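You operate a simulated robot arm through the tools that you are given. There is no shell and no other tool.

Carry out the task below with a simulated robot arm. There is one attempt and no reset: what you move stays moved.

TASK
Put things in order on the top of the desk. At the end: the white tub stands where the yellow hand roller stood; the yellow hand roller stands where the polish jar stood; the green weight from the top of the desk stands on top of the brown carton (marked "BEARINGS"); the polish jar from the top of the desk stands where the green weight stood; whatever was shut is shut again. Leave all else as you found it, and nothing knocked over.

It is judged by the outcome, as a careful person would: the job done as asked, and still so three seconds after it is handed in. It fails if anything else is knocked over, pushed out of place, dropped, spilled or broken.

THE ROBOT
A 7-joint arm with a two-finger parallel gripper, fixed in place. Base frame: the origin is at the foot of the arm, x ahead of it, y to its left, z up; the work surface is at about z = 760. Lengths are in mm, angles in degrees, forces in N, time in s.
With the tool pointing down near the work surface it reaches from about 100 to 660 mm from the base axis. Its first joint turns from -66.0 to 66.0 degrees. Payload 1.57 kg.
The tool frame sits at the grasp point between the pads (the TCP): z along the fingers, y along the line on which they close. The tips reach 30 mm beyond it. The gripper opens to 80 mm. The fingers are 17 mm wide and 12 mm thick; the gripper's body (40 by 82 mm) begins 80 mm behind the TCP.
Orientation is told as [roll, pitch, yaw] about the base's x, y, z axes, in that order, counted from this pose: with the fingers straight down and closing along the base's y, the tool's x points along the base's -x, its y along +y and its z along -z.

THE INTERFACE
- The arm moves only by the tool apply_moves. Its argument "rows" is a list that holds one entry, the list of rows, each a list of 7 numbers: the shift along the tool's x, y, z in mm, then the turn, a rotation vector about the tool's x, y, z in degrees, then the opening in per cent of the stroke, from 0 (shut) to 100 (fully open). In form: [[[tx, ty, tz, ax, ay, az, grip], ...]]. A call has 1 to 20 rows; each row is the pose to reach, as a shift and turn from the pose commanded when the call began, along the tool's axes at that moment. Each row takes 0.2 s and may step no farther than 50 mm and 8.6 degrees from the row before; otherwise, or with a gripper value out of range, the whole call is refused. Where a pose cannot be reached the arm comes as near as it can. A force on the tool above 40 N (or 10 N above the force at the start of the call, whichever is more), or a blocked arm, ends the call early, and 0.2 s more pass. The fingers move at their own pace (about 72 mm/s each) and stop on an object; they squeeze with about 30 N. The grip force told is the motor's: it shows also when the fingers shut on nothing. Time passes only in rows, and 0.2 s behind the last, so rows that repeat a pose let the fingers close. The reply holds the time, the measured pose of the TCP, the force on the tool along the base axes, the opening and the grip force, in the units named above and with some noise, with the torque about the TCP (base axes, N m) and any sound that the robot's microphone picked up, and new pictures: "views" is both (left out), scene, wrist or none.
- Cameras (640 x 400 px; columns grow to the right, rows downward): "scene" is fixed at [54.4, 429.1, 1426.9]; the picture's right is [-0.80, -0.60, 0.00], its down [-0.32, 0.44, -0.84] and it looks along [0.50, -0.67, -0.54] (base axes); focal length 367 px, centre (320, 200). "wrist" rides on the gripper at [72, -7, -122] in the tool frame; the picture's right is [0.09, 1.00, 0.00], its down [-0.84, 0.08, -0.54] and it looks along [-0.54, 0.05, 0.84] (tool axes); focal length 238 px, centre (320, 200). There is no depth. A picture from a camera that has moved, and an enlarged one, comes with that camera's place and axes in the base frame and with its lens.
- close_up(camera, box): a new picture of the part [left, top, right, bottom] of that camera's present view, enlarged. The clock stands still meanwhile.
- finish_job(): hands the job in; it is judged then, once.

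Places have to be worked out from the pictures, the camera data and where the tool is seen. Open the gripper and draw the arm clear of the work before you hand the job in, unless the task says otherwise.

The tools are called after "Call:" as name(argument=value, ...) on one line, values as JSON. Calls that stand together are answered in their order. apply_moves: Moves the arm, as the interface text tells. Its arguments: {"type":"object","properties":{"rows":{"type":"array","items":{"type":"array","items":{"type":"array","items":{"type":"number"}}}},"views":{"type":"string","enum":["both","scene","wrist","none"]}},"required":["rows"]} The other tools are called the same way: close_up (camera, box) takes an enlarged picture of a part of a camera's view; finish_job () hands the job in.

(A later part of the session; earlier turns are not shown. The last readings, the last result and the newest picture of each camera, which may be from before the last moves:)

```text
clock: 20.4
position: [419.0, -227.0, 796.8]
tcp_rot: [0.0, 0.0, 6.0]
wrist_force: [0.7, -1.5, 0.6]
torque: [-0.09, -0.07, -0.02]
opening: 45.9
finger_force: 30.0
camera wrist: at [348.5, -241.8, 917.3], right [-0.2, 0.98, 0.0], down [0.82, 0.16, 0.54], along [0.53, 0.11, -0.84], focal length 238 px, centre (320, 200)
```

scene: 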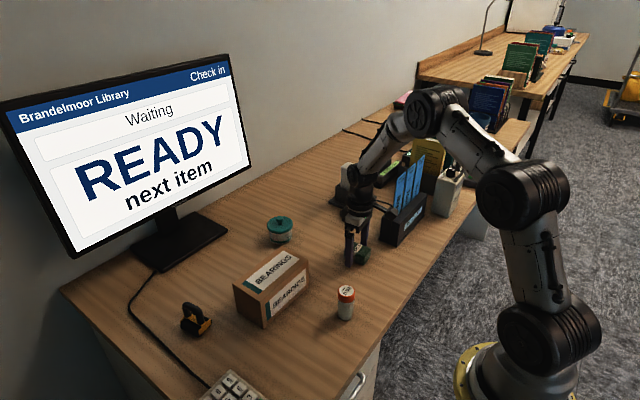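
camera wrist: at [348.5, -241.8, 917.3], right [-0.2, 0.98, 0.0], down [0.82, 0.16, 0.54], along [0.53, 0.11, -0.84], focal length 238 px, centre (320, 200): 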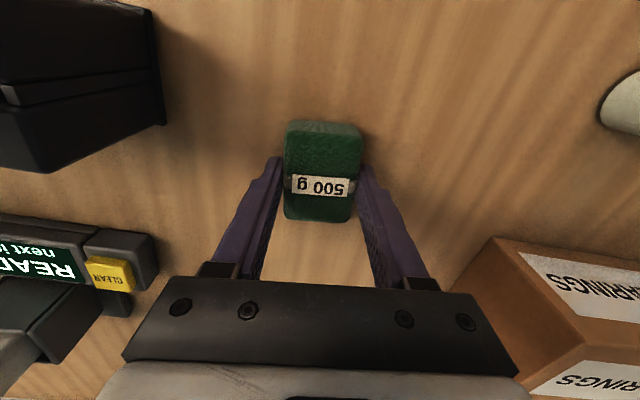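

Firm grip (46 mm, 30 N). I lift straight up, then look at the carton from above.

Call:
apply_moves(rows=[[[0, 0, -10, 0, 0, 0, 10], [0, 0, -30, 0, 0, 0, 10], [0, 0, -60, 0, 0, 0, 10], [0, 0, -100, 0, 0, 0, 10], [0, 0, -140, 0, 0, 0, 10], [0, 0, -175, 0, 0, 0, 10], [0, 0, -175, 0, 0, 0, 10]]], views="both")

```text
clock: 22.0
position: [421.4, -228.4, 971.5]
tcp_rot: [0.0, 0.0, 6.1]
wrist_force: [0.6, -0.5, -4.5]
torque: [0.01, 0.02, -0.01]
opening: 45.6
finger_force: 30.1
camera wrist: at [349.8, -242.3, 1093.7], right [-0.2, 0.98, 0.0], down [0.82, 0.16, 0.54], along [0.53, 0.11, -0.84], focal length 238 px, centre (320, 200)
```

scene: 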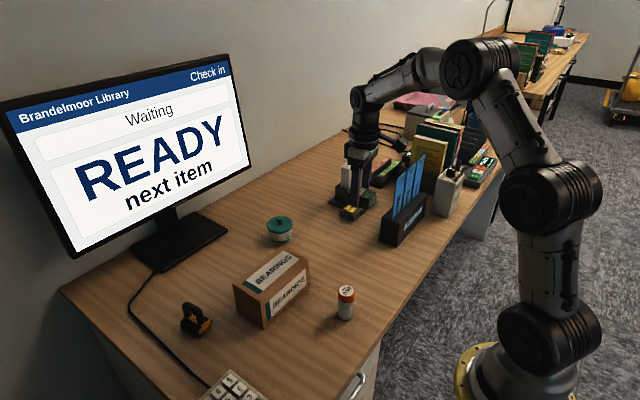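
wrist: 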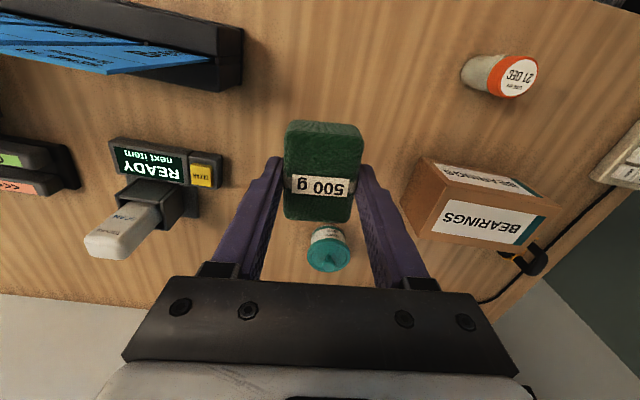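

Lifted cleanly (about 4.5 N of weight). I measure the carton's top corners with close-ups from both cameras.

Call:
close_up(camera="scene", box=[225, 235, 325, 335])

Call:
close_up(camera="wrist", box=[390, 140, 590, 300])

```text
4.00 times, centred on (275, 285) of scene
camera zoom: at [54.4, 429.1, 1426.9], right [-0.8, -0.6, 0.0], down [-0.32, 0.44, -0.84], along [0.5, -0.67, -0.54], focal length 1469 px, centre (500, -140)
```

zoom: 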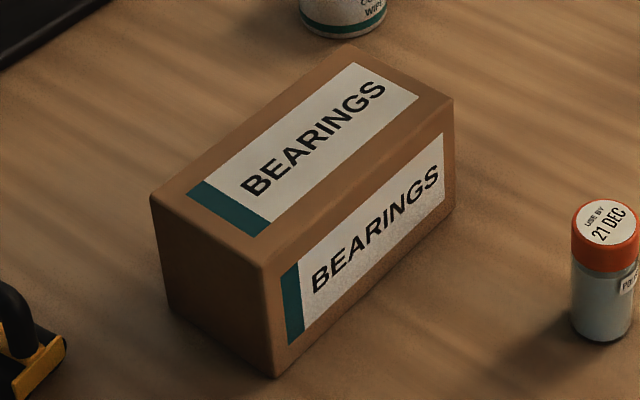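

```text
2.50 times, centred on (490, 220) of wrist
camera zoom: at [349.8, -242.3, 1093.7], right [-0.2, 0.98, 0.0], down [0.82, 0.16, 0.54], along [0.53, 0.11, -0.84], focal length 596 px, centre (-105, 150)
```

zoom: 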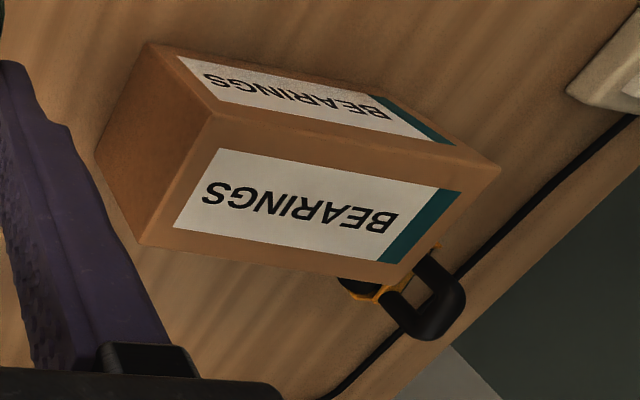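

Both cameras agree: carton top centre ≈ (497,11), 80×153 mm, top z≈851, nearly square to the base axes. I carry the weight above it, turning it square.

Call:
apply_moves(rows=[[[-17, 38, 0, 0, 0, 1, 10], [-34, 76, 0, 0, 0, 2, 10], [-51, 115, 0, 0, 0, 3, 10], [-68, 153, 0, 0, 0, 4, 10], [-85, 191, 5, 0, 0, 5, 10], [-102.6, 229.5, 15, 0, 0, 6, 10], [-102.6, 229.5, 25, 0, 0, 6, 10], [-102.6, 229.5, 25, 0, 0, 6, 10]]], views="both")

Call:
close_up(camera="scene", box=[205, 205, 325, 325])

```text
clock: 23.8
position: [495.7, 11.2, 945.4]
tcp_rot: [-0.1, 0.0, 0.0]
wrist_force: [-0.5, 0.1, -5.5]
torque: [0.01, 0.0, 0.0]
opening: 45.5
finger_force: 30.1
camera wrist: at [424.1, 4.7, 1067.3], right [-0.09, 1.0, 0.0], down [0.84, 0.08, 0.54], along [0.54, 0.05, -0.84], focal length 238 px, centre (320, 200)
```

scene: 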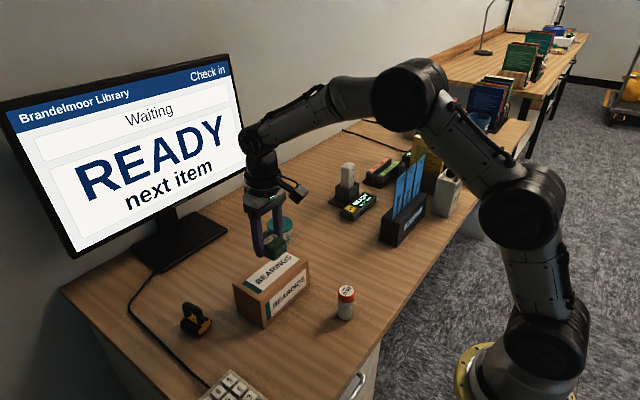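
wrist: 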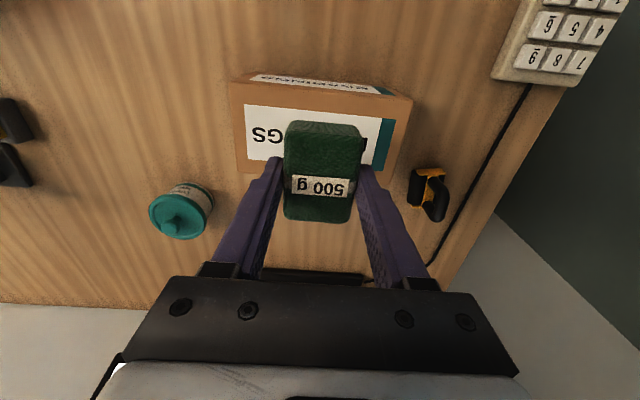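

```text
3.33 times, centred on (265, 265) of scene
camera zoom: at [54.4, 429.2, 1426.9], right [-0.8, -0.6, 0.0], down [-0.32, 0.44, -0.84], along [0.5, -0.67, -0.54], focal length 1224 px, centre (503, -17)
```

zoom: 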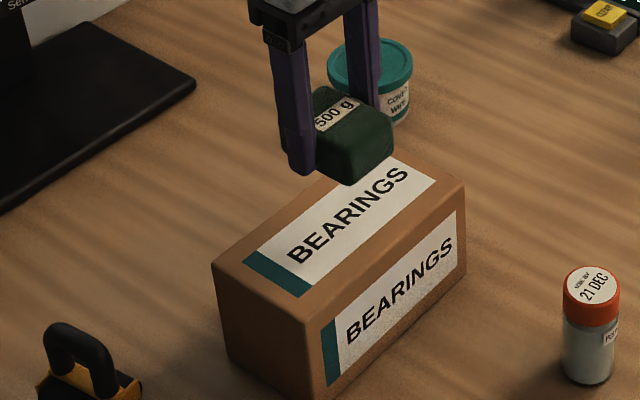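

Well centred over the carton. I lower to about 12 mm above its top, then creep down watching the force.

Call:
apply_moves(rows=[[[0, 0, 15, 0, 0, 0, 10], [0, 0, 30, 0, 0, 0, 10], [0, 0, 45, 0, 0, 0, 10], [0, 0, 50, 0, 0, 0, 10], [0, 0, 50, 0, 0, 0, 10]]], views="scene")

Call:
close_up(camera="scene", box=[225, 215, 325, 315])

```text
clock: 25.0
position: [496.3, 11.4, 896.9]
tcp_rot: [0.1, -0.1, 0.0]
wrist_force: [0.3, 1.0, -5.2]
torque: [-0.01, -0.04, -0.02]
opening: 45.6
finger_force: 30.1
```

scene: 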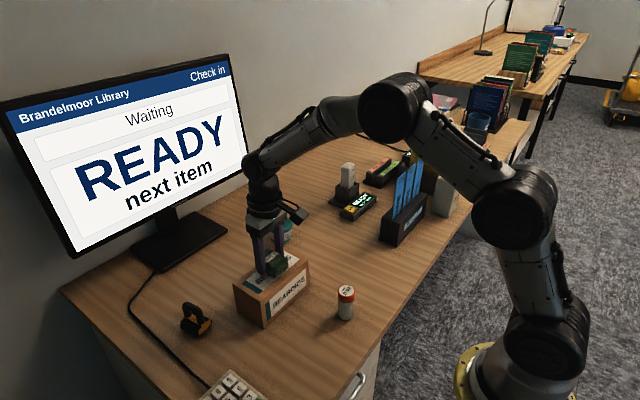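

```text
4.00 times, centred on (275, 265) of scene
camera zoom: at [54.4, 429.1, 1426.9], right [-0.8, -0.6, 0.0], down [-0.32, 0.44, -0.84], along [0.5, -0.67, -0.54], focal length 1469 px, centre (500, -60)
```

zoom: 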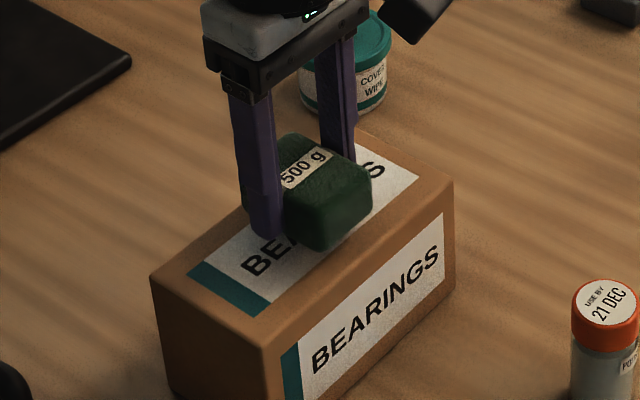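

About 10 mm gap remains by estimate. Creeping down in 1.5 mm steps.

Call:
apply_moves(rows=[[[0, 0, 2, 0, 0, 0, 10], [0, 0, 4, 0, 0, 0, 10], [0, 0, 6, 0, 0, 0, 10], [0, 0, 6, 0, 0, 0, 10]]], views="none")

Call:
close_up(camera="scene", box=[250, 235, 310, 285])

```text
clock: 26.0
position: [496.3, 11.8, 890.6]
tcp_rot: [0.0, 0.1, 0.0]
wrist_force: [1.1, -0.3, -5.1]
torque: [0.0, 0.0, -0.02]
opening: 45.8
finger_force: 29.6
```

```text
8.00 times, centred on (280, 260) of scene
camera zoom: at [54.4, 429.1, 1426.9], right [-0.8, -0.6, 0.0], down [-0.32, 0.44, -0.84], along [0.5, -0.67, -0.54], focal length 2938 px, centre (640, -280)
```

zoom: 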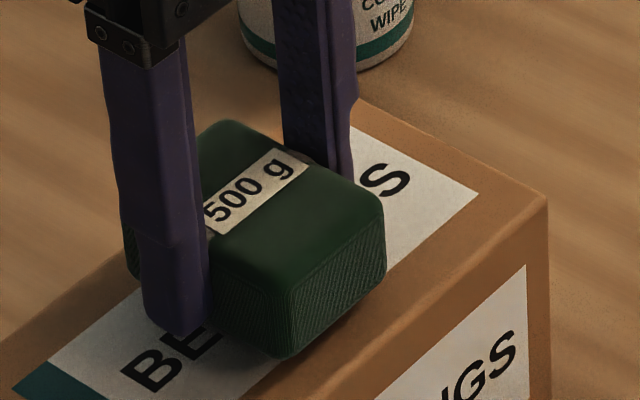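

Still no contact (force −5 N = the weight alone). I keep creeping in 1 mm steps.

Call:
apply_moves(rows=[[[0, 0, 1, 0, 0, 0, 10], [0, 0, 2, 0, 0, 0, 10], [0, 0, 3, 0, 0, 0, 10], [0, 0, 3, 0, 0, 0, 10]]], views="none")

```text
clock: 27.0
position: [497.9, 10.7, 887.6]
tcp_rot: [-0.1, 0.0, 0.0]
wrist_force: [0.1, 0.7, -5.4]
torque: [-0.03, 0.02, -0.02]
opening: 45.8
finger_force: 29.6
```

Call:
apply_moves(rows=[[[0, 0, 1, 0, 0, 0, 10], [0, 0, 2, 0, 0, 0, 10], [0, 0, 2, 0, 0, 0, 10]]], views="none")

Call:
close_up(camera="scene", box=[250, 235, 310, 285])

```text
clock: 27.8
position: [498.0, 9.9, 886.7]
tcp_rot: [0.0, 0.1, 0.1]
wrist_force: [-1.6, -0.7, -2.2]
torque: [0.02, 0.04, 0.01]
opening: 45.8
finger_force: 30.2
```

```text
8.00 times, centred on (280, 260) of scene
camera zoom: at [54.4, 429.2, 1426.9], right [-0.8, -0.6, 0.0], down [-0.32, 0.44, -0.84], along [0.5, -0.67, -0.54], focal length 2938 px, centre (640, -280)
```

zoom: 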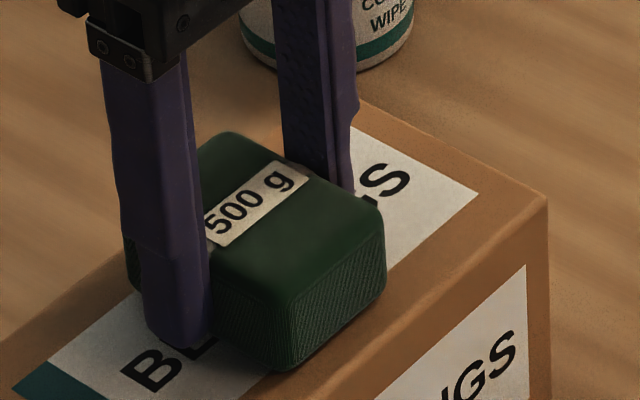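

The force dropped from −5.4 to −2.2 N, so the weight is beginning to rest on the carton. One more millimetre, then open slowly.

Call:
apply_moves(rows=[[[0, 0, 0.7, 0, 0, 0, 10], [0, 0, 0.7, 0, 0, 0, 10], [0, 0, 0.7, 0, 0, 0, 62], [0, 0, 0.7, 0, 0, 0, 70], [0, 0, 0.7, 0, 0, 0, 85], [0, 0, 0.7, 0, 0, 0, 85]]], views="both")

Call:
close_up(camera="scene", box=[225, 225, 325, 325])

```text
clock: 29.2
position: [495.7, 10.5, 885.8]
tcp_rot: [-0.1, 0.1, 0.0]
wrist_force: [-0.4, 0.2, 0.2]
torque: [-0.01, 0.01, 0.04]
opening: 68.4
finger_force: 0.0
camera wrist: at [425.1, 4.1, 1006.6], right [-0.09, 1.0, 0.0], down [0.84, 0.08, 0.54], along [0.54, 0.05, -0.84], focal length 238 px, centre (320, 200)
```

scene: 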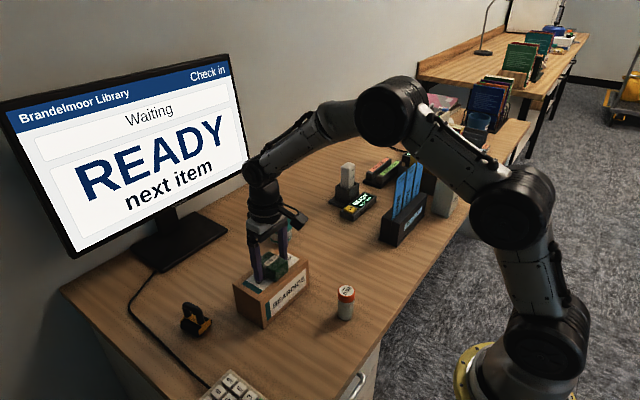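
wrist: 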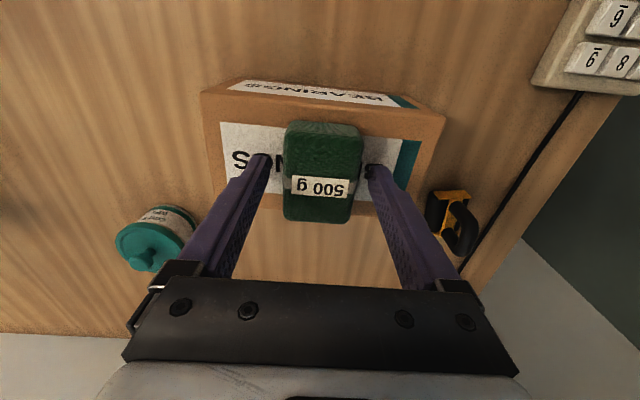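

```text
4.00 times, centred on (275, 275) of scene
camera zoom: at [54.4, 429.1, 1426.9], right [-0.8, -0.6, 0.0], down [-0.32, 0.44, -0.84], along [0.5, -0.67, -0.54], focal length 1469 px, centre (500, -100)
```

zoom: 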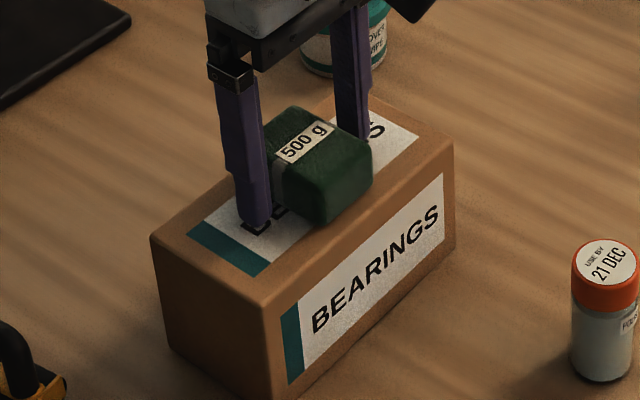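

The weight rests on the carton. I rise straight up, then move to view the polish jar.

Call:
apply_moves(rows=[[[0, 0, -15, 0, 0, 0, 90], [0, 0, -40, 0, 0, 0, 100], [0, 0, -80, 0, 0, 0, 100], [40, -5, -100, 0, 0, 0, 100], [85, -15, -100, 0, 0, 0, 100], [130, -25, -100, 0, 0, 0, 100], [175, -40, -90, 0, 0, 0, 100], [215, -50, -80, 0, 0, 0, 100], [215, -50, -80, 0, 0, 0, 100]]], views="both")

Call:
close_up(camera="wrist", box=[260, 80, 380, 200])

Call:
close_up(camera="scene", box=[225, 225, 365, 325])

```text
clock: 31.2
position: [280.8, -39.4, 964.7]
tcp_rot: [0.0, -0.1, 0.0]
wrist_force: [0.5, 0.1, -0.7]
torque: [0.0, -0.02, -0.03]
opening: 80.2
finger_force: 0.0
camera wrist: at [209.0, -45.8, 1085.9], right [-0.09, 1.0, 0.0], down [0.84, 0.08, 0.54], along [0.54, 0.05, -0.84], focal length 238 px, centre (320, 200)
```

scene: 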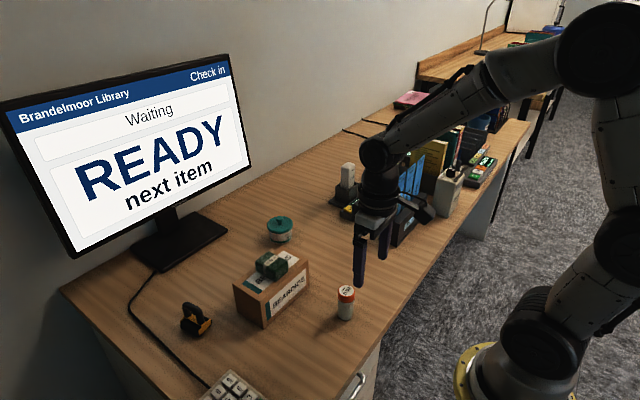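
wrist: 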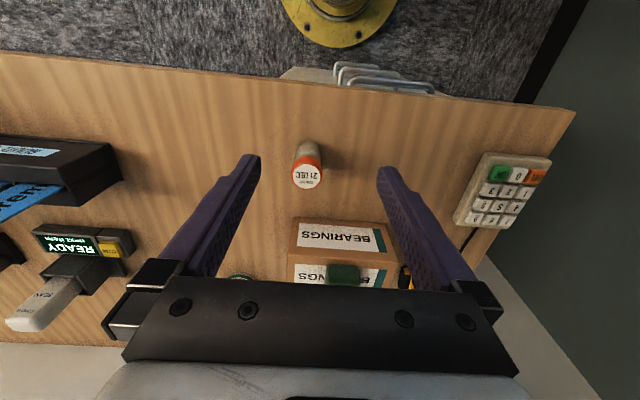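

```text
3.33 times, centred on (320, 140) of wrist
camera zoom: at [209.0, -45.8, 1085.9], right [-0.09, 1.0, 0.0], down [0.84, 0.08, 0.54], along [0.54, 0.05, -0.84], focal length 794 px, centre (320, 400)
```

zoom: 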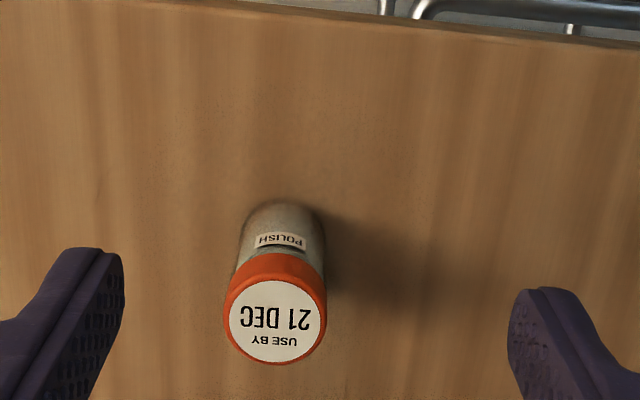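

```text
4.00 times, centred on (295, 275) of scene
camera zoom: at [54.3, 429.1, 1426.9], right [-0.8, -0.6, 0.0], down [-0.32, 0.44, -0.84], along [0.5, -0.67, -0.54], focal length 1469 px, centre (420, -100)
```

zoom: 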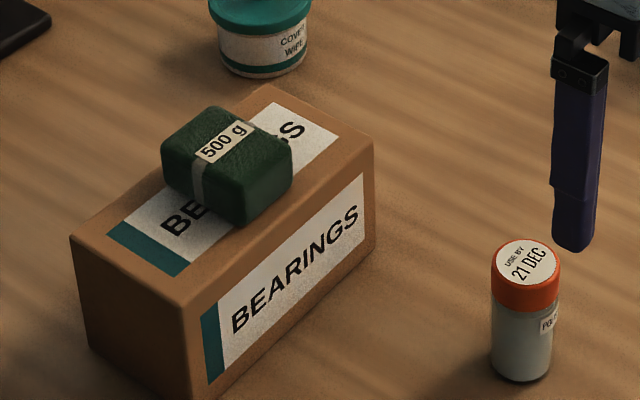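

The weight stands squarely on the carton, and the jar's label reads POLISH. Its axis computes to about (337,-49.5), 37 mm wide, 82 tall. I move above it and check.

Call:
apply_moves(rows=[[[-28, -5, 10, 0, 0, 0, 100], [-56, -10, 25, 0, 0, 0, 100], [-56, -10, 55, 0, 0, 0, 100], [-56, -10, 65, 0, 0, 0, 100], [-56, -10, 65, 0, 0, 0, 100]]], views="both")

Call:
close_up(camera="wrist", box=[220, 80, 420, 220])

```text
clock: 32.4
position: [338.9, -49.0, 900.9]
tcp_rot: [0.0, 0.0, -0.1]
wrist_force: [-0.1, -0.2, 0.0]
torque: [-0.02, 0.01, 0.0]
opening: 79.9
finger_force: 0.1
camera wrist: at [266.6, -55.9, 1021.6], right [-0.09, 1.0, 0.0], down [0.84, 0.08, 0.54], along [0.54, 0.05, -0.84], focal length 238 px, centre (320, 200)
```

scene: 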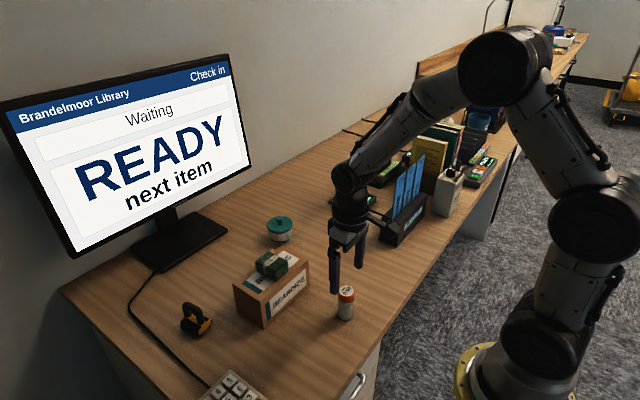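
wrist: 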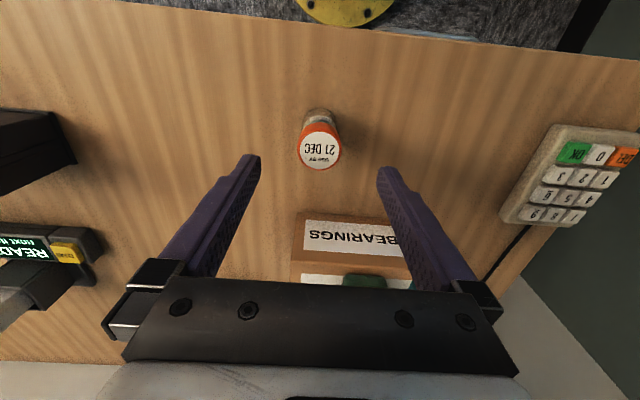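

```text
2.86 times, centred on (320, 150) of wrist
camera zoom: at [266.6, -55.9, 1021.6], right [-0.09, 1.0, 0.0], down [0.84, 0.08, 0.54], along [0.54, 0.05, -0.84], focal length 681 px, centre (320, 343)
```

zoom: 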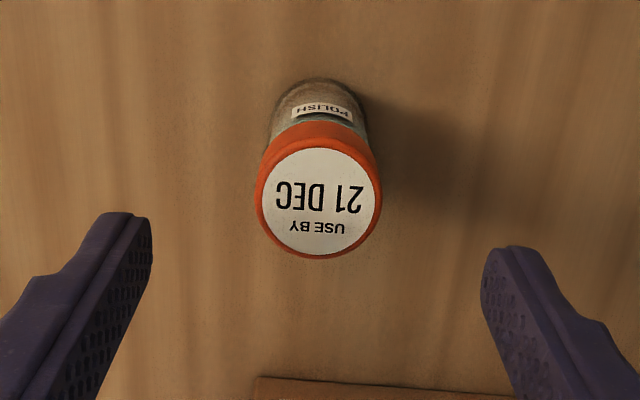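

Jar axis confirmed at about (336.5,-50). Small correction and descend to grip it, tips well above the desk.

Call:
apply_moves(rows=[[[2, -1, 25, 0, 0, 0, 100], [2, -1, 50, 0, 0, 0, 100], [2, -1, 75, 0, 0, 0, 100], [2, -1, 95, 0, 0, 0, 100], [2, -1, 100, 0, 0, 0, 100], [2, -1, 100, 0, 0, 0, 100]]], views="both")

```text
clock: 33.8
position: [335.4, -49.2, 800.9]
tcp_rot: [0.0, 0.0, 0.0]
wrist_force: [-0.7, -0.4, -0.7]
torque: [-0.02, 0.01, 0.0]
opening: 80.1
finger_force: 0.1
camera wrist: at [263.4, -55.7, 921.6], right [-0.09, 1.0, 0.0], down [0.84, 0.08, 0.54], along [0.54, 0.05, -0.84], focal length 238 px, centre (320, 200)
```

scene: 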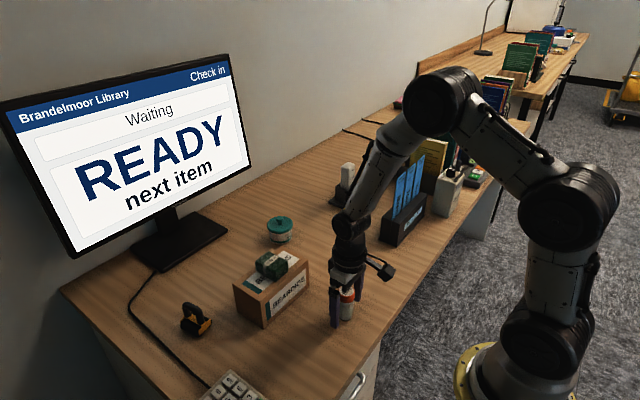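
wrist: 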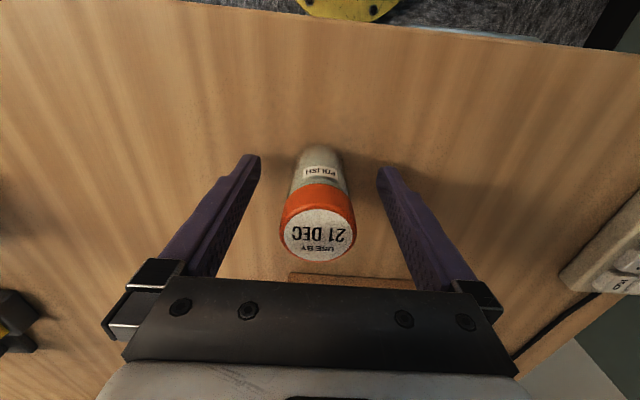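

The jar is centred between the fingers. Closing.

Call:
apply_moves(rows=[[[0, 0, 0, 0, 0, 0, 55], [0, 0, 0, 0, 0, 0, 40], [0, 0, 0, 0, 0, 0, 20], [0, 0, 0, 0, 0, 0, 10], [0, 0, 0, 0, 0, 0, 10]]], views="wrist")

Call:
close_up(camera="scene", box=[315, 255, 395, 335])

```text
clock: 35.0
position: [334.9, -48.8, 799.7]
tcp_rot: [0.1, 0.0, -0.1]
wrist_force: [-0.2, -0.7, 0.1]
torque: [-0.03, 0.0, 0.0]
opening: 36.0
finger_force: 29.9
camera wrist: at [263.4, -55.7, 921.8], right [-0.09, 1.0, 0.0], down [0.84, 0.08, 0.54], along [0.54, 0.05, -0.84], focal length 238 px, centre (320, 200)
```

wrist: 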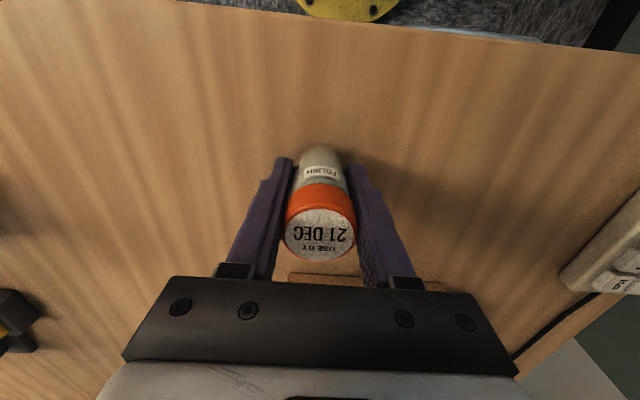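

```text
5.00 times, centred on (355, 295) of scene
camera zoom: at [54.4, 429.1, 1426.9], right [-0.8, -0.6, 0.0], down [-0.32, 0.44, -0.84], along [0.5, -0.67, -0.54], focal length 1836 px, centre (145, -275)
```

zoom: 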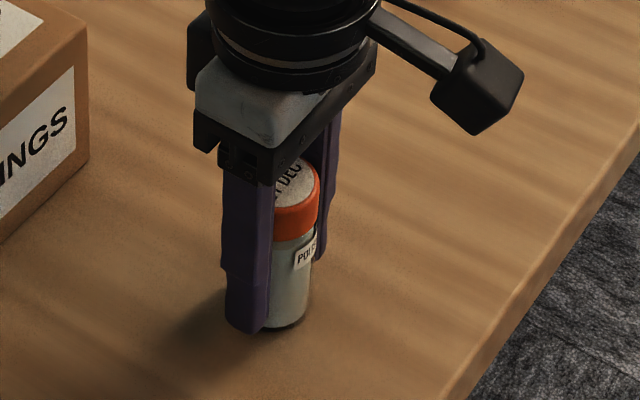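

Gripped at 36 mm. Lift, carry toward the weight's former place (418,-229), and check from above.

Call:
apply_moves(rows=[[[0, 0, -10, 0, 0, 0, 10], [0, 0, -30, 0, 0, 0, 10], [0, 0, -60, 0, 0, 0, 10], [0, 0, -90, 0, 0, 0, 10], [-18, -40, -90, 0, 0, 0, 10], [-37, -80, -90, 0, 0, 0, 10], [-55, -120, -90, 0, 0, 0, 10], [-72, -155, -90, 0, 0, 0, 10], [-82, -180, -90, 0, 0, 0, 10], [-82, -180, -90, 0, 0, 0, 10]]], views="both")

```text
clock: 37.2
position: [418.2, -229.9, 891.3]
tcp_rot: [0.0, 0.1, 0.0]
wrist_force: [-0.3, 0.1, 0.5]
torque: [-0.01, 0.01, -0.01]
opening: 35.9
finger_force: 30.4
camera wrist: at [346.7, -236.3, 1012.6], right [-0.09, 1.0, 0.0], down [0.84, 0.08, 0.54], along [0.54, 0.05, -0.84], focal length 238 px, centre (320, 200)
```

scene: 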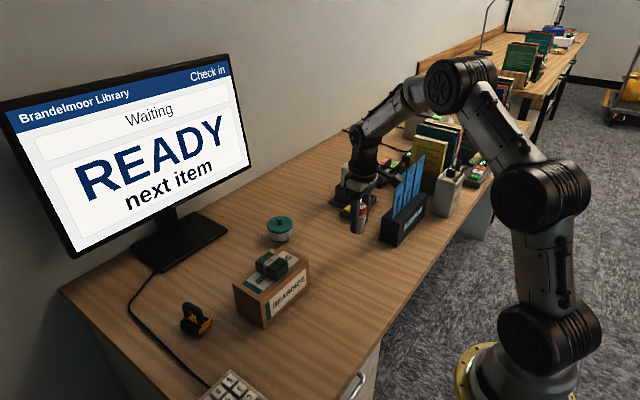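
wrist: 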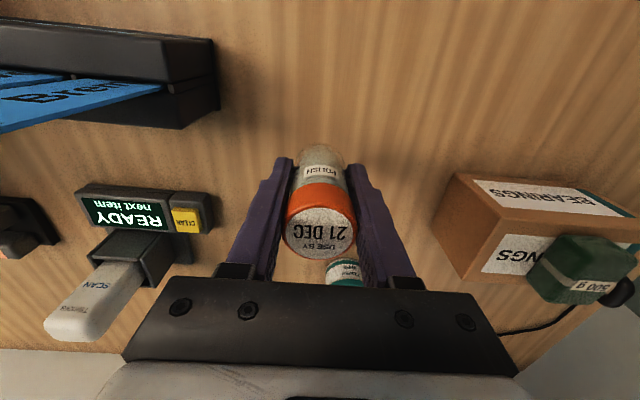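

Positioned over the weight's former place. I lower the jar to just above the desk.

Call:
apply_moves(rows=[[[1, 0, 25, 0, 0, 0, 10], [1, 0, 50, 0, 0, 0, 10], [1, 0, 70, 0, 0, 0, 10], [1, 0, 82, 0, 0, 0, 10], [1, 0, 86, 0, 0, 0, 10], [1, 0, 86, 0, 0, 0, 10]]], views="none")

Call:
close_up(camera="scene", box=[320, 200, 400, 280])

```text
clock: 38.6
position: [416.4, -229.6, 804.5]
tcp_rot: [0.0, -0.1, 0.1]
wrist_force: [0.5, 1.0, -0.9]
torque: [0.02, -0.02, 0.01]
opening: 35.5
finger_force: 30.2
```

```text
5.00 times, centred on (360, 240) of scene
camera zoom: at [54.4, 429.1, 1426.9], right [-0.8, -0.6, 0.0], down [-0.32, 0.44, -0.84], along [0.5, -0.67, -0.54], focal length 1836 px, centre (120, 0)
```

zoom: 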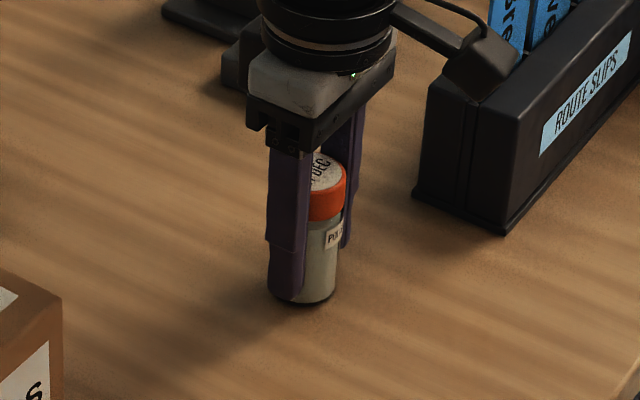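

Call:
apply_moves(rows=[[[0, 0, 1, 0, 0, 0, 10], [0, 0, 2, 0, 0, 0, 10], [0, 0, 2, 0, 0, 0, 10]]], views="none")

```text
clock: 39.4
position: [416.9, -230.4, 802.0]
tcp_rot: [0.0, -0.2, -0.1]
wrist_force: [-0.5, 2.9, 6.4]
torque: [0.24, 0.05, -0.01]
opening: 35.8
finger_force: 29.6
```

Contact with the desk is felt (6.4 N up). I back off slightly and open the fingers.

Call:
apply_moves(rows=[[[0, 0, -0.8, 0, 0, 0, 10], [0, 0, -0.8, 0, 0, 0, 10]]], views="none")

```text
clock: 40.0
position: [416.4, -230.5, 803.9]
tcp_rot: [0.0, 0.2, 0.1]
wrist_force: [0.1, 0.0, 0.2]
torque: [-0.01, -0.01, -0.01]
opening: 35.6
finger_force: 30.0
```

Call:
apply_moves(rows=[[[0, 0, 0.5, 0, 0, 0, 10], [0, 0, 0.5, 0, 0, 0, 47], [0, 0, 0.5, 0, 0, 0, 50], [0, 0, 0.5, 0, 0, 0, 60], [0, 0, 0.5, 0, 0, 0, 75], [0, 0, 0.5, 0, 0, 0, 90], [0, 0, 0.5, 0, 0, 0, 90]]], views="both")

Call:
close_up(camera="scene", box=[320, 200, 400, 280])

```text
clock: 41.6
position: [416.9, -230.1, 802.5]
tcp_rot: [0.0, 0.0, 0.0]
wrist_force: [0.0, 0.4, -0.2]
torque: [0.01, 0.0, 0.03]
opening: 72.3
finger_force: 0.0
camera wrist: at [344.9, -236.8, 924.0], right [-0.09, 1.0, 0.0], down [0.84, 0.08, 0.54], along [0.54, 0.05, -0.84], focal length 238 px, centre (320, 200)
```

scene: 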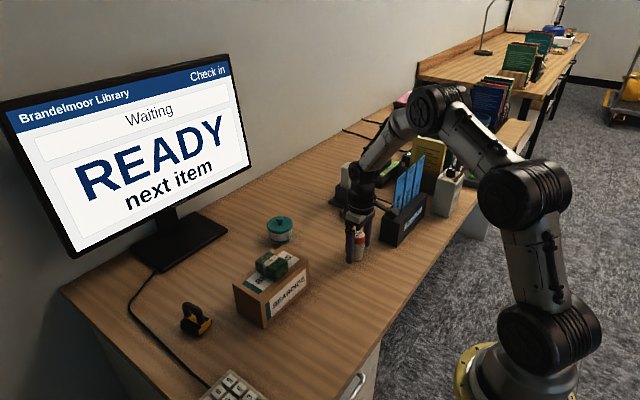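
wrist: 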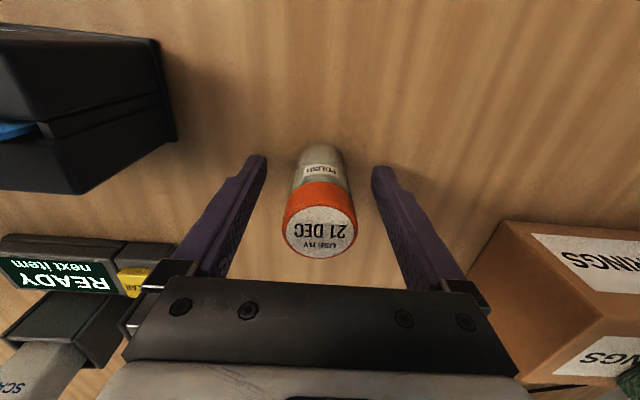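

```text
5.00 times, centred on (360, 240) of scene
camera zoom: at [54.4, 429.1, 1426.9], right [-0.8, -0.6, 0.0], down [-0.32, 0.44, -0.84], along [0.5, -0.67, -0.54], focal length 1836 px, centre (120, 0)
```

zoom: 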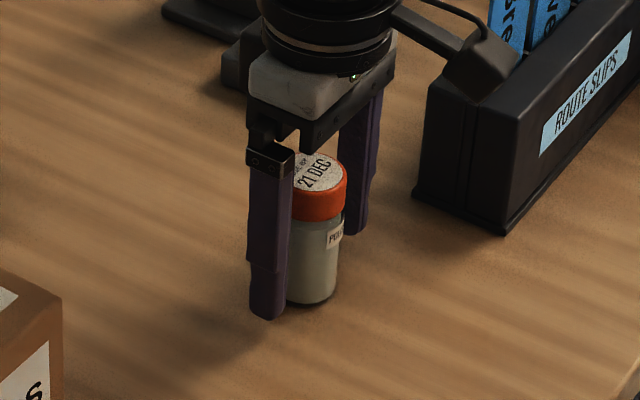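

The jar stands free and upright. I rise, and travel high over to view the yellow roller.

Call:
apply_moves(rows=[[[0, 0, -20, 0, 0, 0, 100], [0, 0, -60, 0, 0, 0, 100], [0, 0, -105, 0, 0, 0, 100], [0, 0, -150, 0, 0, 0, 100], [-3, 48, -160, 0, 0, 0, 100], [-6, 96, -160, 0, 0, 0, 100], [-9, 144, -160, 0, 0, 0, 100], [-12, 192, -160, 0, 0, 0, 100], [-15, 240, -160, 0, 0, 0, 100], [-18, 288, -160, 0, 0, 0, 100], [-21, 336, -160, 0, 0, 0, 100], [-24, 380, -160, 0, 0, 0, 100], [-30, 412, -160, 0, 0, 0, 100], [-30, 412, -160, 0, 0, 0, 100]]], views="both")

Call:
close_up(camera="wrist", box=[260, 120, 400, 260])

Call:
close_up(camera="scene", box=[170, 290, 230, 345])

Call:
close_up(camera="scene", box=[325, 200, 405, 280])

```text
clock: 44.6
position: [447.0, 182.2, 960.4]
tcp_rot: [0.0, 0.0, 0.0]
wrist_force: [0.1, 0.4, 0.1]
torque: [0.03, 0.01, 0.0]
opening: 79.8
finger_force: 0.1
camera wrist: at [375.6, 176.1, 1082.6], right [-0.09, 1.0, 0.0], down [0.84, 0.08, 0.54], along [0.54, 0.05, -0.84], focal length 238 px, centre (320, 200)
```

scene: 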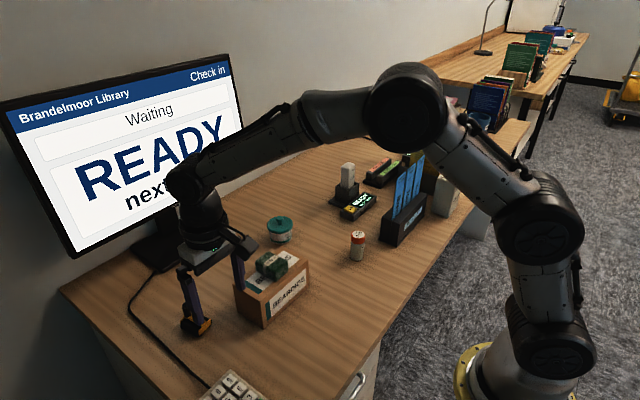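
wrist: 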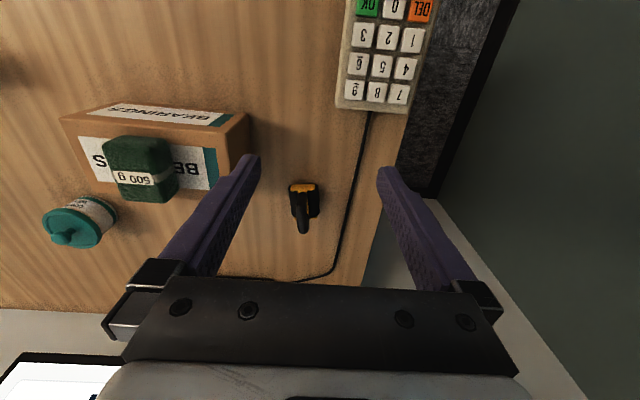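

```text
2.86 times, centred on (330, 190) of wrist
camera zoom: at [375.6, 176.1, 1082.6], right [-0.09, 1.0, 0.0], down [0.84, 0.08, 0.54], along [0.54, 0.05, -0.84], focal length 681 px, centre (291, 229)
```

zoom: 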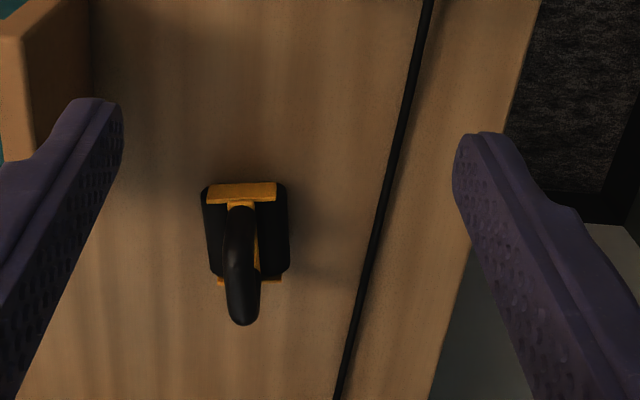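

```text
7.27 times, centred on (200, 318) of scene
camera zoom: at [54.3, 429.2, 1426.9], right [-0.8, -0.6, 0.0], down [-0.32, 0.44, -0.84], along [0.5, -0.67, -0.54], focal length 2670 px, centre (1193, -654)
```

zoom: 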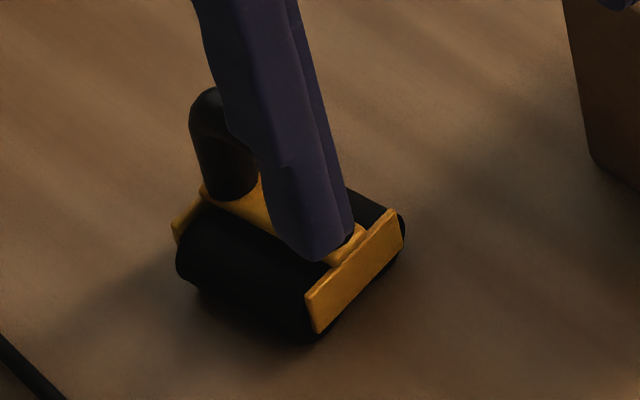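

```text
5.00 times, centred on (365, 240) of scene
camera zoom: at [54.3, 429.2, 1426.9], right [-0.8, -0.6, 0.0], down [-0.32, 0.44, -0.84], along [0.5, -0.67, -0.54], focal length 1836 px, centre (95, 0)
```

zoom: 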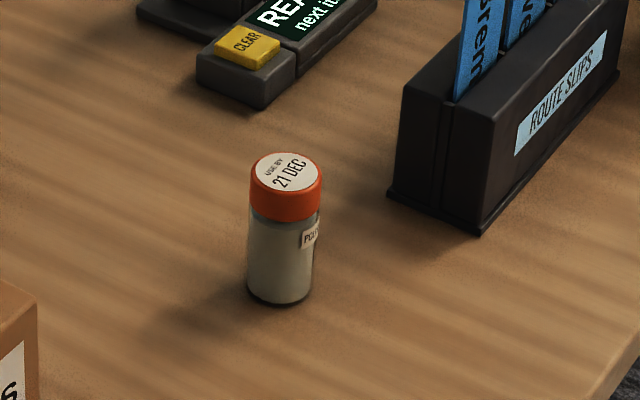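

The jar stands well at its new place. The roller's handle arch runs along x (slightly turned); I move closer for measurement.

Call:
apply_moves(rows=[[[-20, 0, 20, 0, 0, 0, 100], [-40, -2, 40, 0, 0, 0, 100], [-50, -3, 50, 0, 0, 0, 100], [-50, -3, 50, 0, 0, 0, 100]]], views="wrist")

Call:
close_up(camera="wrist", box=[240, 100, 400, 220])

Call:
close_up(camera="scene", box=[170, 285, 230, 345])

```text
clock: 45.6
position: [498.6, 178.3, 910.9]
tcp_rot: [0.0, -0.1, 0.1]
wrist_force: [0.2, -0.2, -1.0]
torque: [0.01, 0.0, 0.01]
opening: 80.1
finger_force: 0.1
camera wrist: at [425.5, 172.0, 1033.2], right [-0.09, 1.0, 0.0], down [0.84, 0.08, 0.54], along [0.54, 0.05, -0.84], focal length 238 px, centre (320, 200)
```

wrist: 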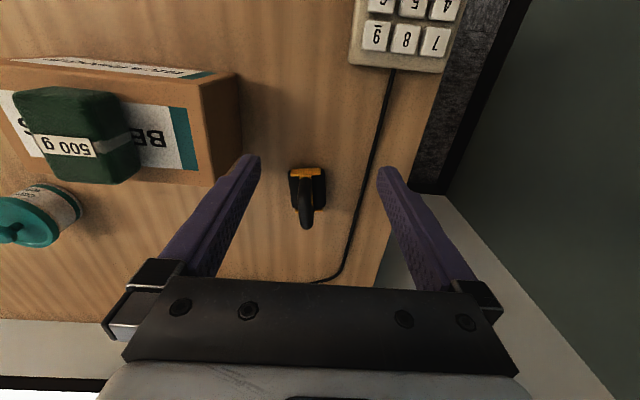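

```text
3.33 times, centred on (320, 160) of wrist
camera zoom: at [425.5, 172.0, 1033.2], right [-0.09, 1.0, 0.0], down [0.84, 0.08, 0.54], along [0.54, 0.05, -0.84], focal length 794 px, centre (320, 333)
```

zoom: 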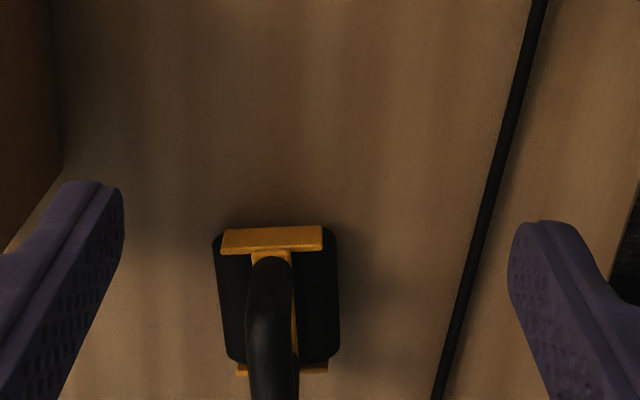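

```text
6.67 times, centred on (200, 315) of scene
camera zoom: at [54.4, 429.1, 1426.9], right [-0.8, -0.6, 0.0], down [-0.32, 0.44, -0.84], along [0.5, -0.67, -0.54], focal length 2448 px, centre (1120, -567)
```

zoom: 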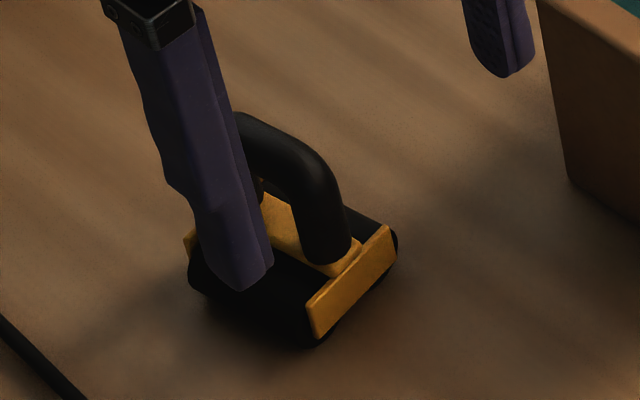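

From both cameras I put the roller's centre at about (575,171), axis turned ≈6°, frame top z≈790, handle top ≈825, handle 15 mm thick. I move above it with the gripper turned 6.5°.

Call:
apply_moves(rows=[[[-25, -2, 5, 0, 0, -3, 80], [-50, -5, 10, 0, 0, -6, 60], [-76, -7, 16, 0, 0, -6.5, 60], [-76, -7, 16, 0, 0, -6.5, 60]]], views="both")

Call:
close_up(camera="wrist", box=[240, 60, 400, 200])

Call:
close_up(camera="scene", box=[160, 265, 240, 345])

```text
clock: 46.6
position: [574.7, 170.6, 896.9]
tcp_rot: [-0.1, 0.0, 6.5]
wrist_force: [-0.8, 0.2, 0.1]
torque: [-0.03, 0.01, 0.0]
opening: 48.1
finger_force: 0.1
camera wrist: at [503.4, 155.8, 1017.7], right [-0.2, 0.98, 0.0], down [0.82, 0.17, 0.54], along [0.53, 0.11, -0.84], focal length 238 px, centre (320, 200)
```

scene: 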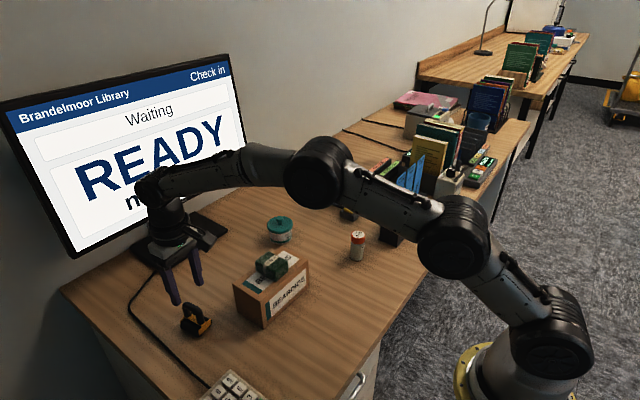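
wrist: 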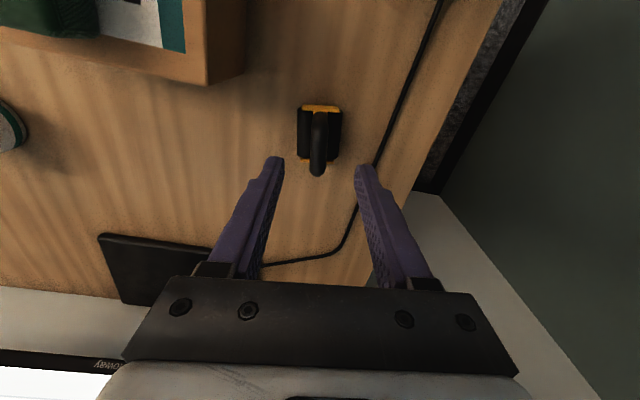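

```text
2.86 times, centred on (320, 130) of wrist
camera zoom: at [503.4, 155.8, 1017.7], right [-0.2, 0.98, 0.0], down [0.82, 0.17, 0.54], along [0.53, 0.11, -0.84], focal length 681 px, centre (320, 400)
```

zoom: 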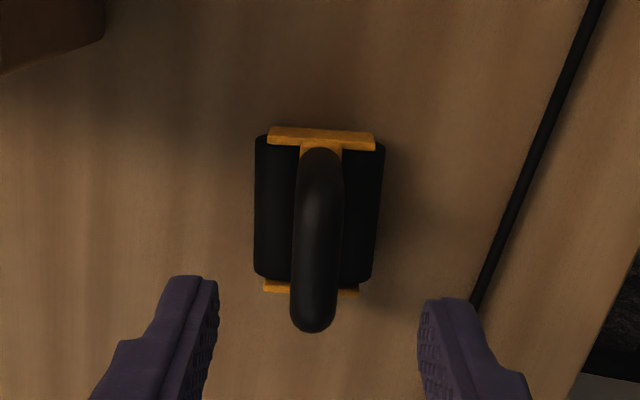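

```text
5.00 times, centred on (200, 305) of scene
camera zoom: at [54.4, 429.1, 1426.9], right [-0.8, -0.6, 0.0], down [-0.32, 0.44, -0.84], along [0.5, -0.67, -0.54], focal length 1836 px, centre (920, -325)
```

zoom: 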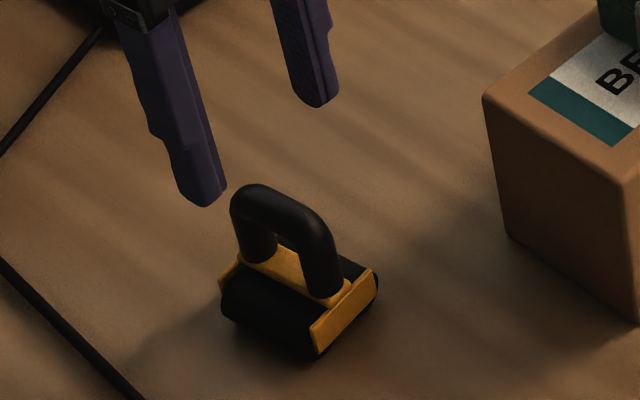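

The roller's centre computes to (576.5,170), yaw ≈7.5°. I adjust 2.5 mm and descend so the fingertips straddle the handle, staying above the frame.

Call:
apply_moves(rows=[[[-2.5, 0, 20, 0, 0, -1, 60], [-2.5, 0, 40, 0, 0, -1, 60], [-2.5, 0, 58, 0, 0, -1, 60], [-2.5, 0, 67, 0, 0, -1, 60], [-2.5, 0, 67, 0, 0, -1, 60]]], views="both")

Call:
close_up(camera="scene", box=[165, 275, 235, 345])

Call:
close_up(camera="wrist", box=[240, 80, 400, 240])

```text
clock: 47.8
position: [577.0, 170.8, 829.1]
tcp_rot: [0.0, 0.1, 7.5]
wrist_force: [-0.2, 0.3, -0.4]
torque: [-0.03, 0.0, 0.0]
opening: 48.0
finger_force: 0.1
camera wrist: at [506.2, 155.6, 950.4], right [-0.22, 0.98, 0.0], down [0.82, 0.19, 0.54], along [0.53, 0.12, -0.84], focal length 238 px, centre (320, 200)
```

scene: 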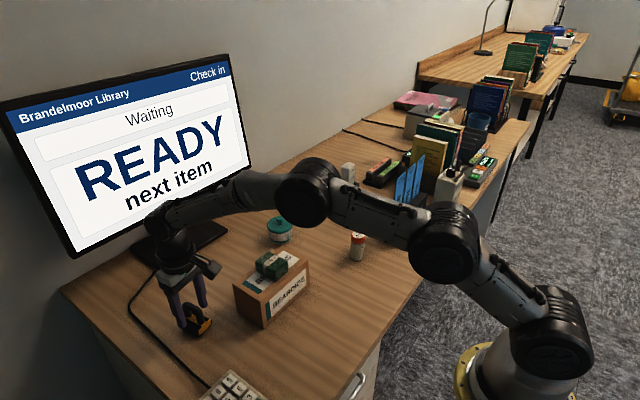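
wrist: 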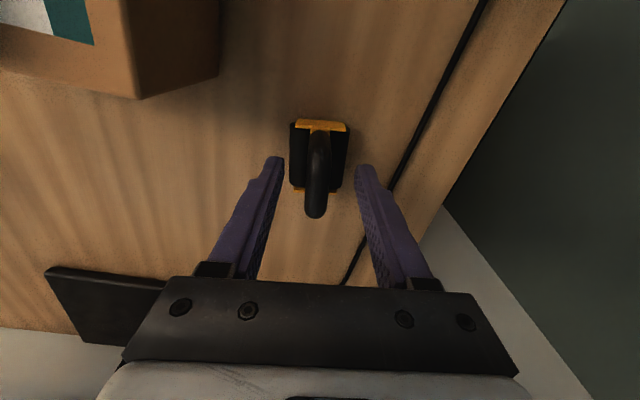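

```text
5.71 times, centred on (200, 310) of scene
camera zoom: at [54.4, 429.1, 1426.9], right [-0.8, -0.6, 0.0], down [-0.32, 0.44, -0.84], along [0.5, -0.67, -0.54], focal length 2098 px, centre (1006, -429)
```

zoom: 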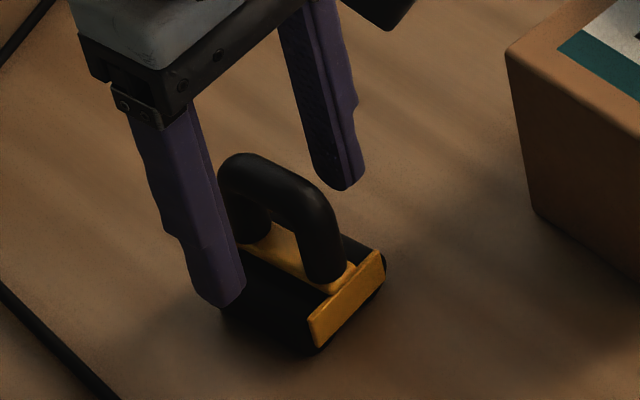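

```text
2.50 times, centred on (320, 160) of wrist
camera zoom: at [506.2, 155.6, 950.4], right [-0.22, 0.98, 0.0], down [0.82, 0.19, 0.54], along [0.53, 0.12, -0.84], focal length 596 px, centre (320, 300)
```

zoom: 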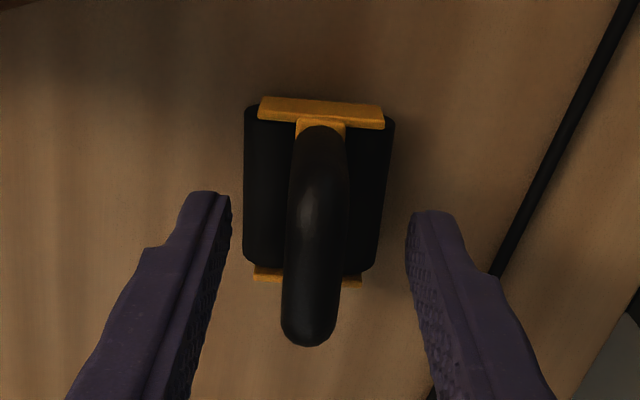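

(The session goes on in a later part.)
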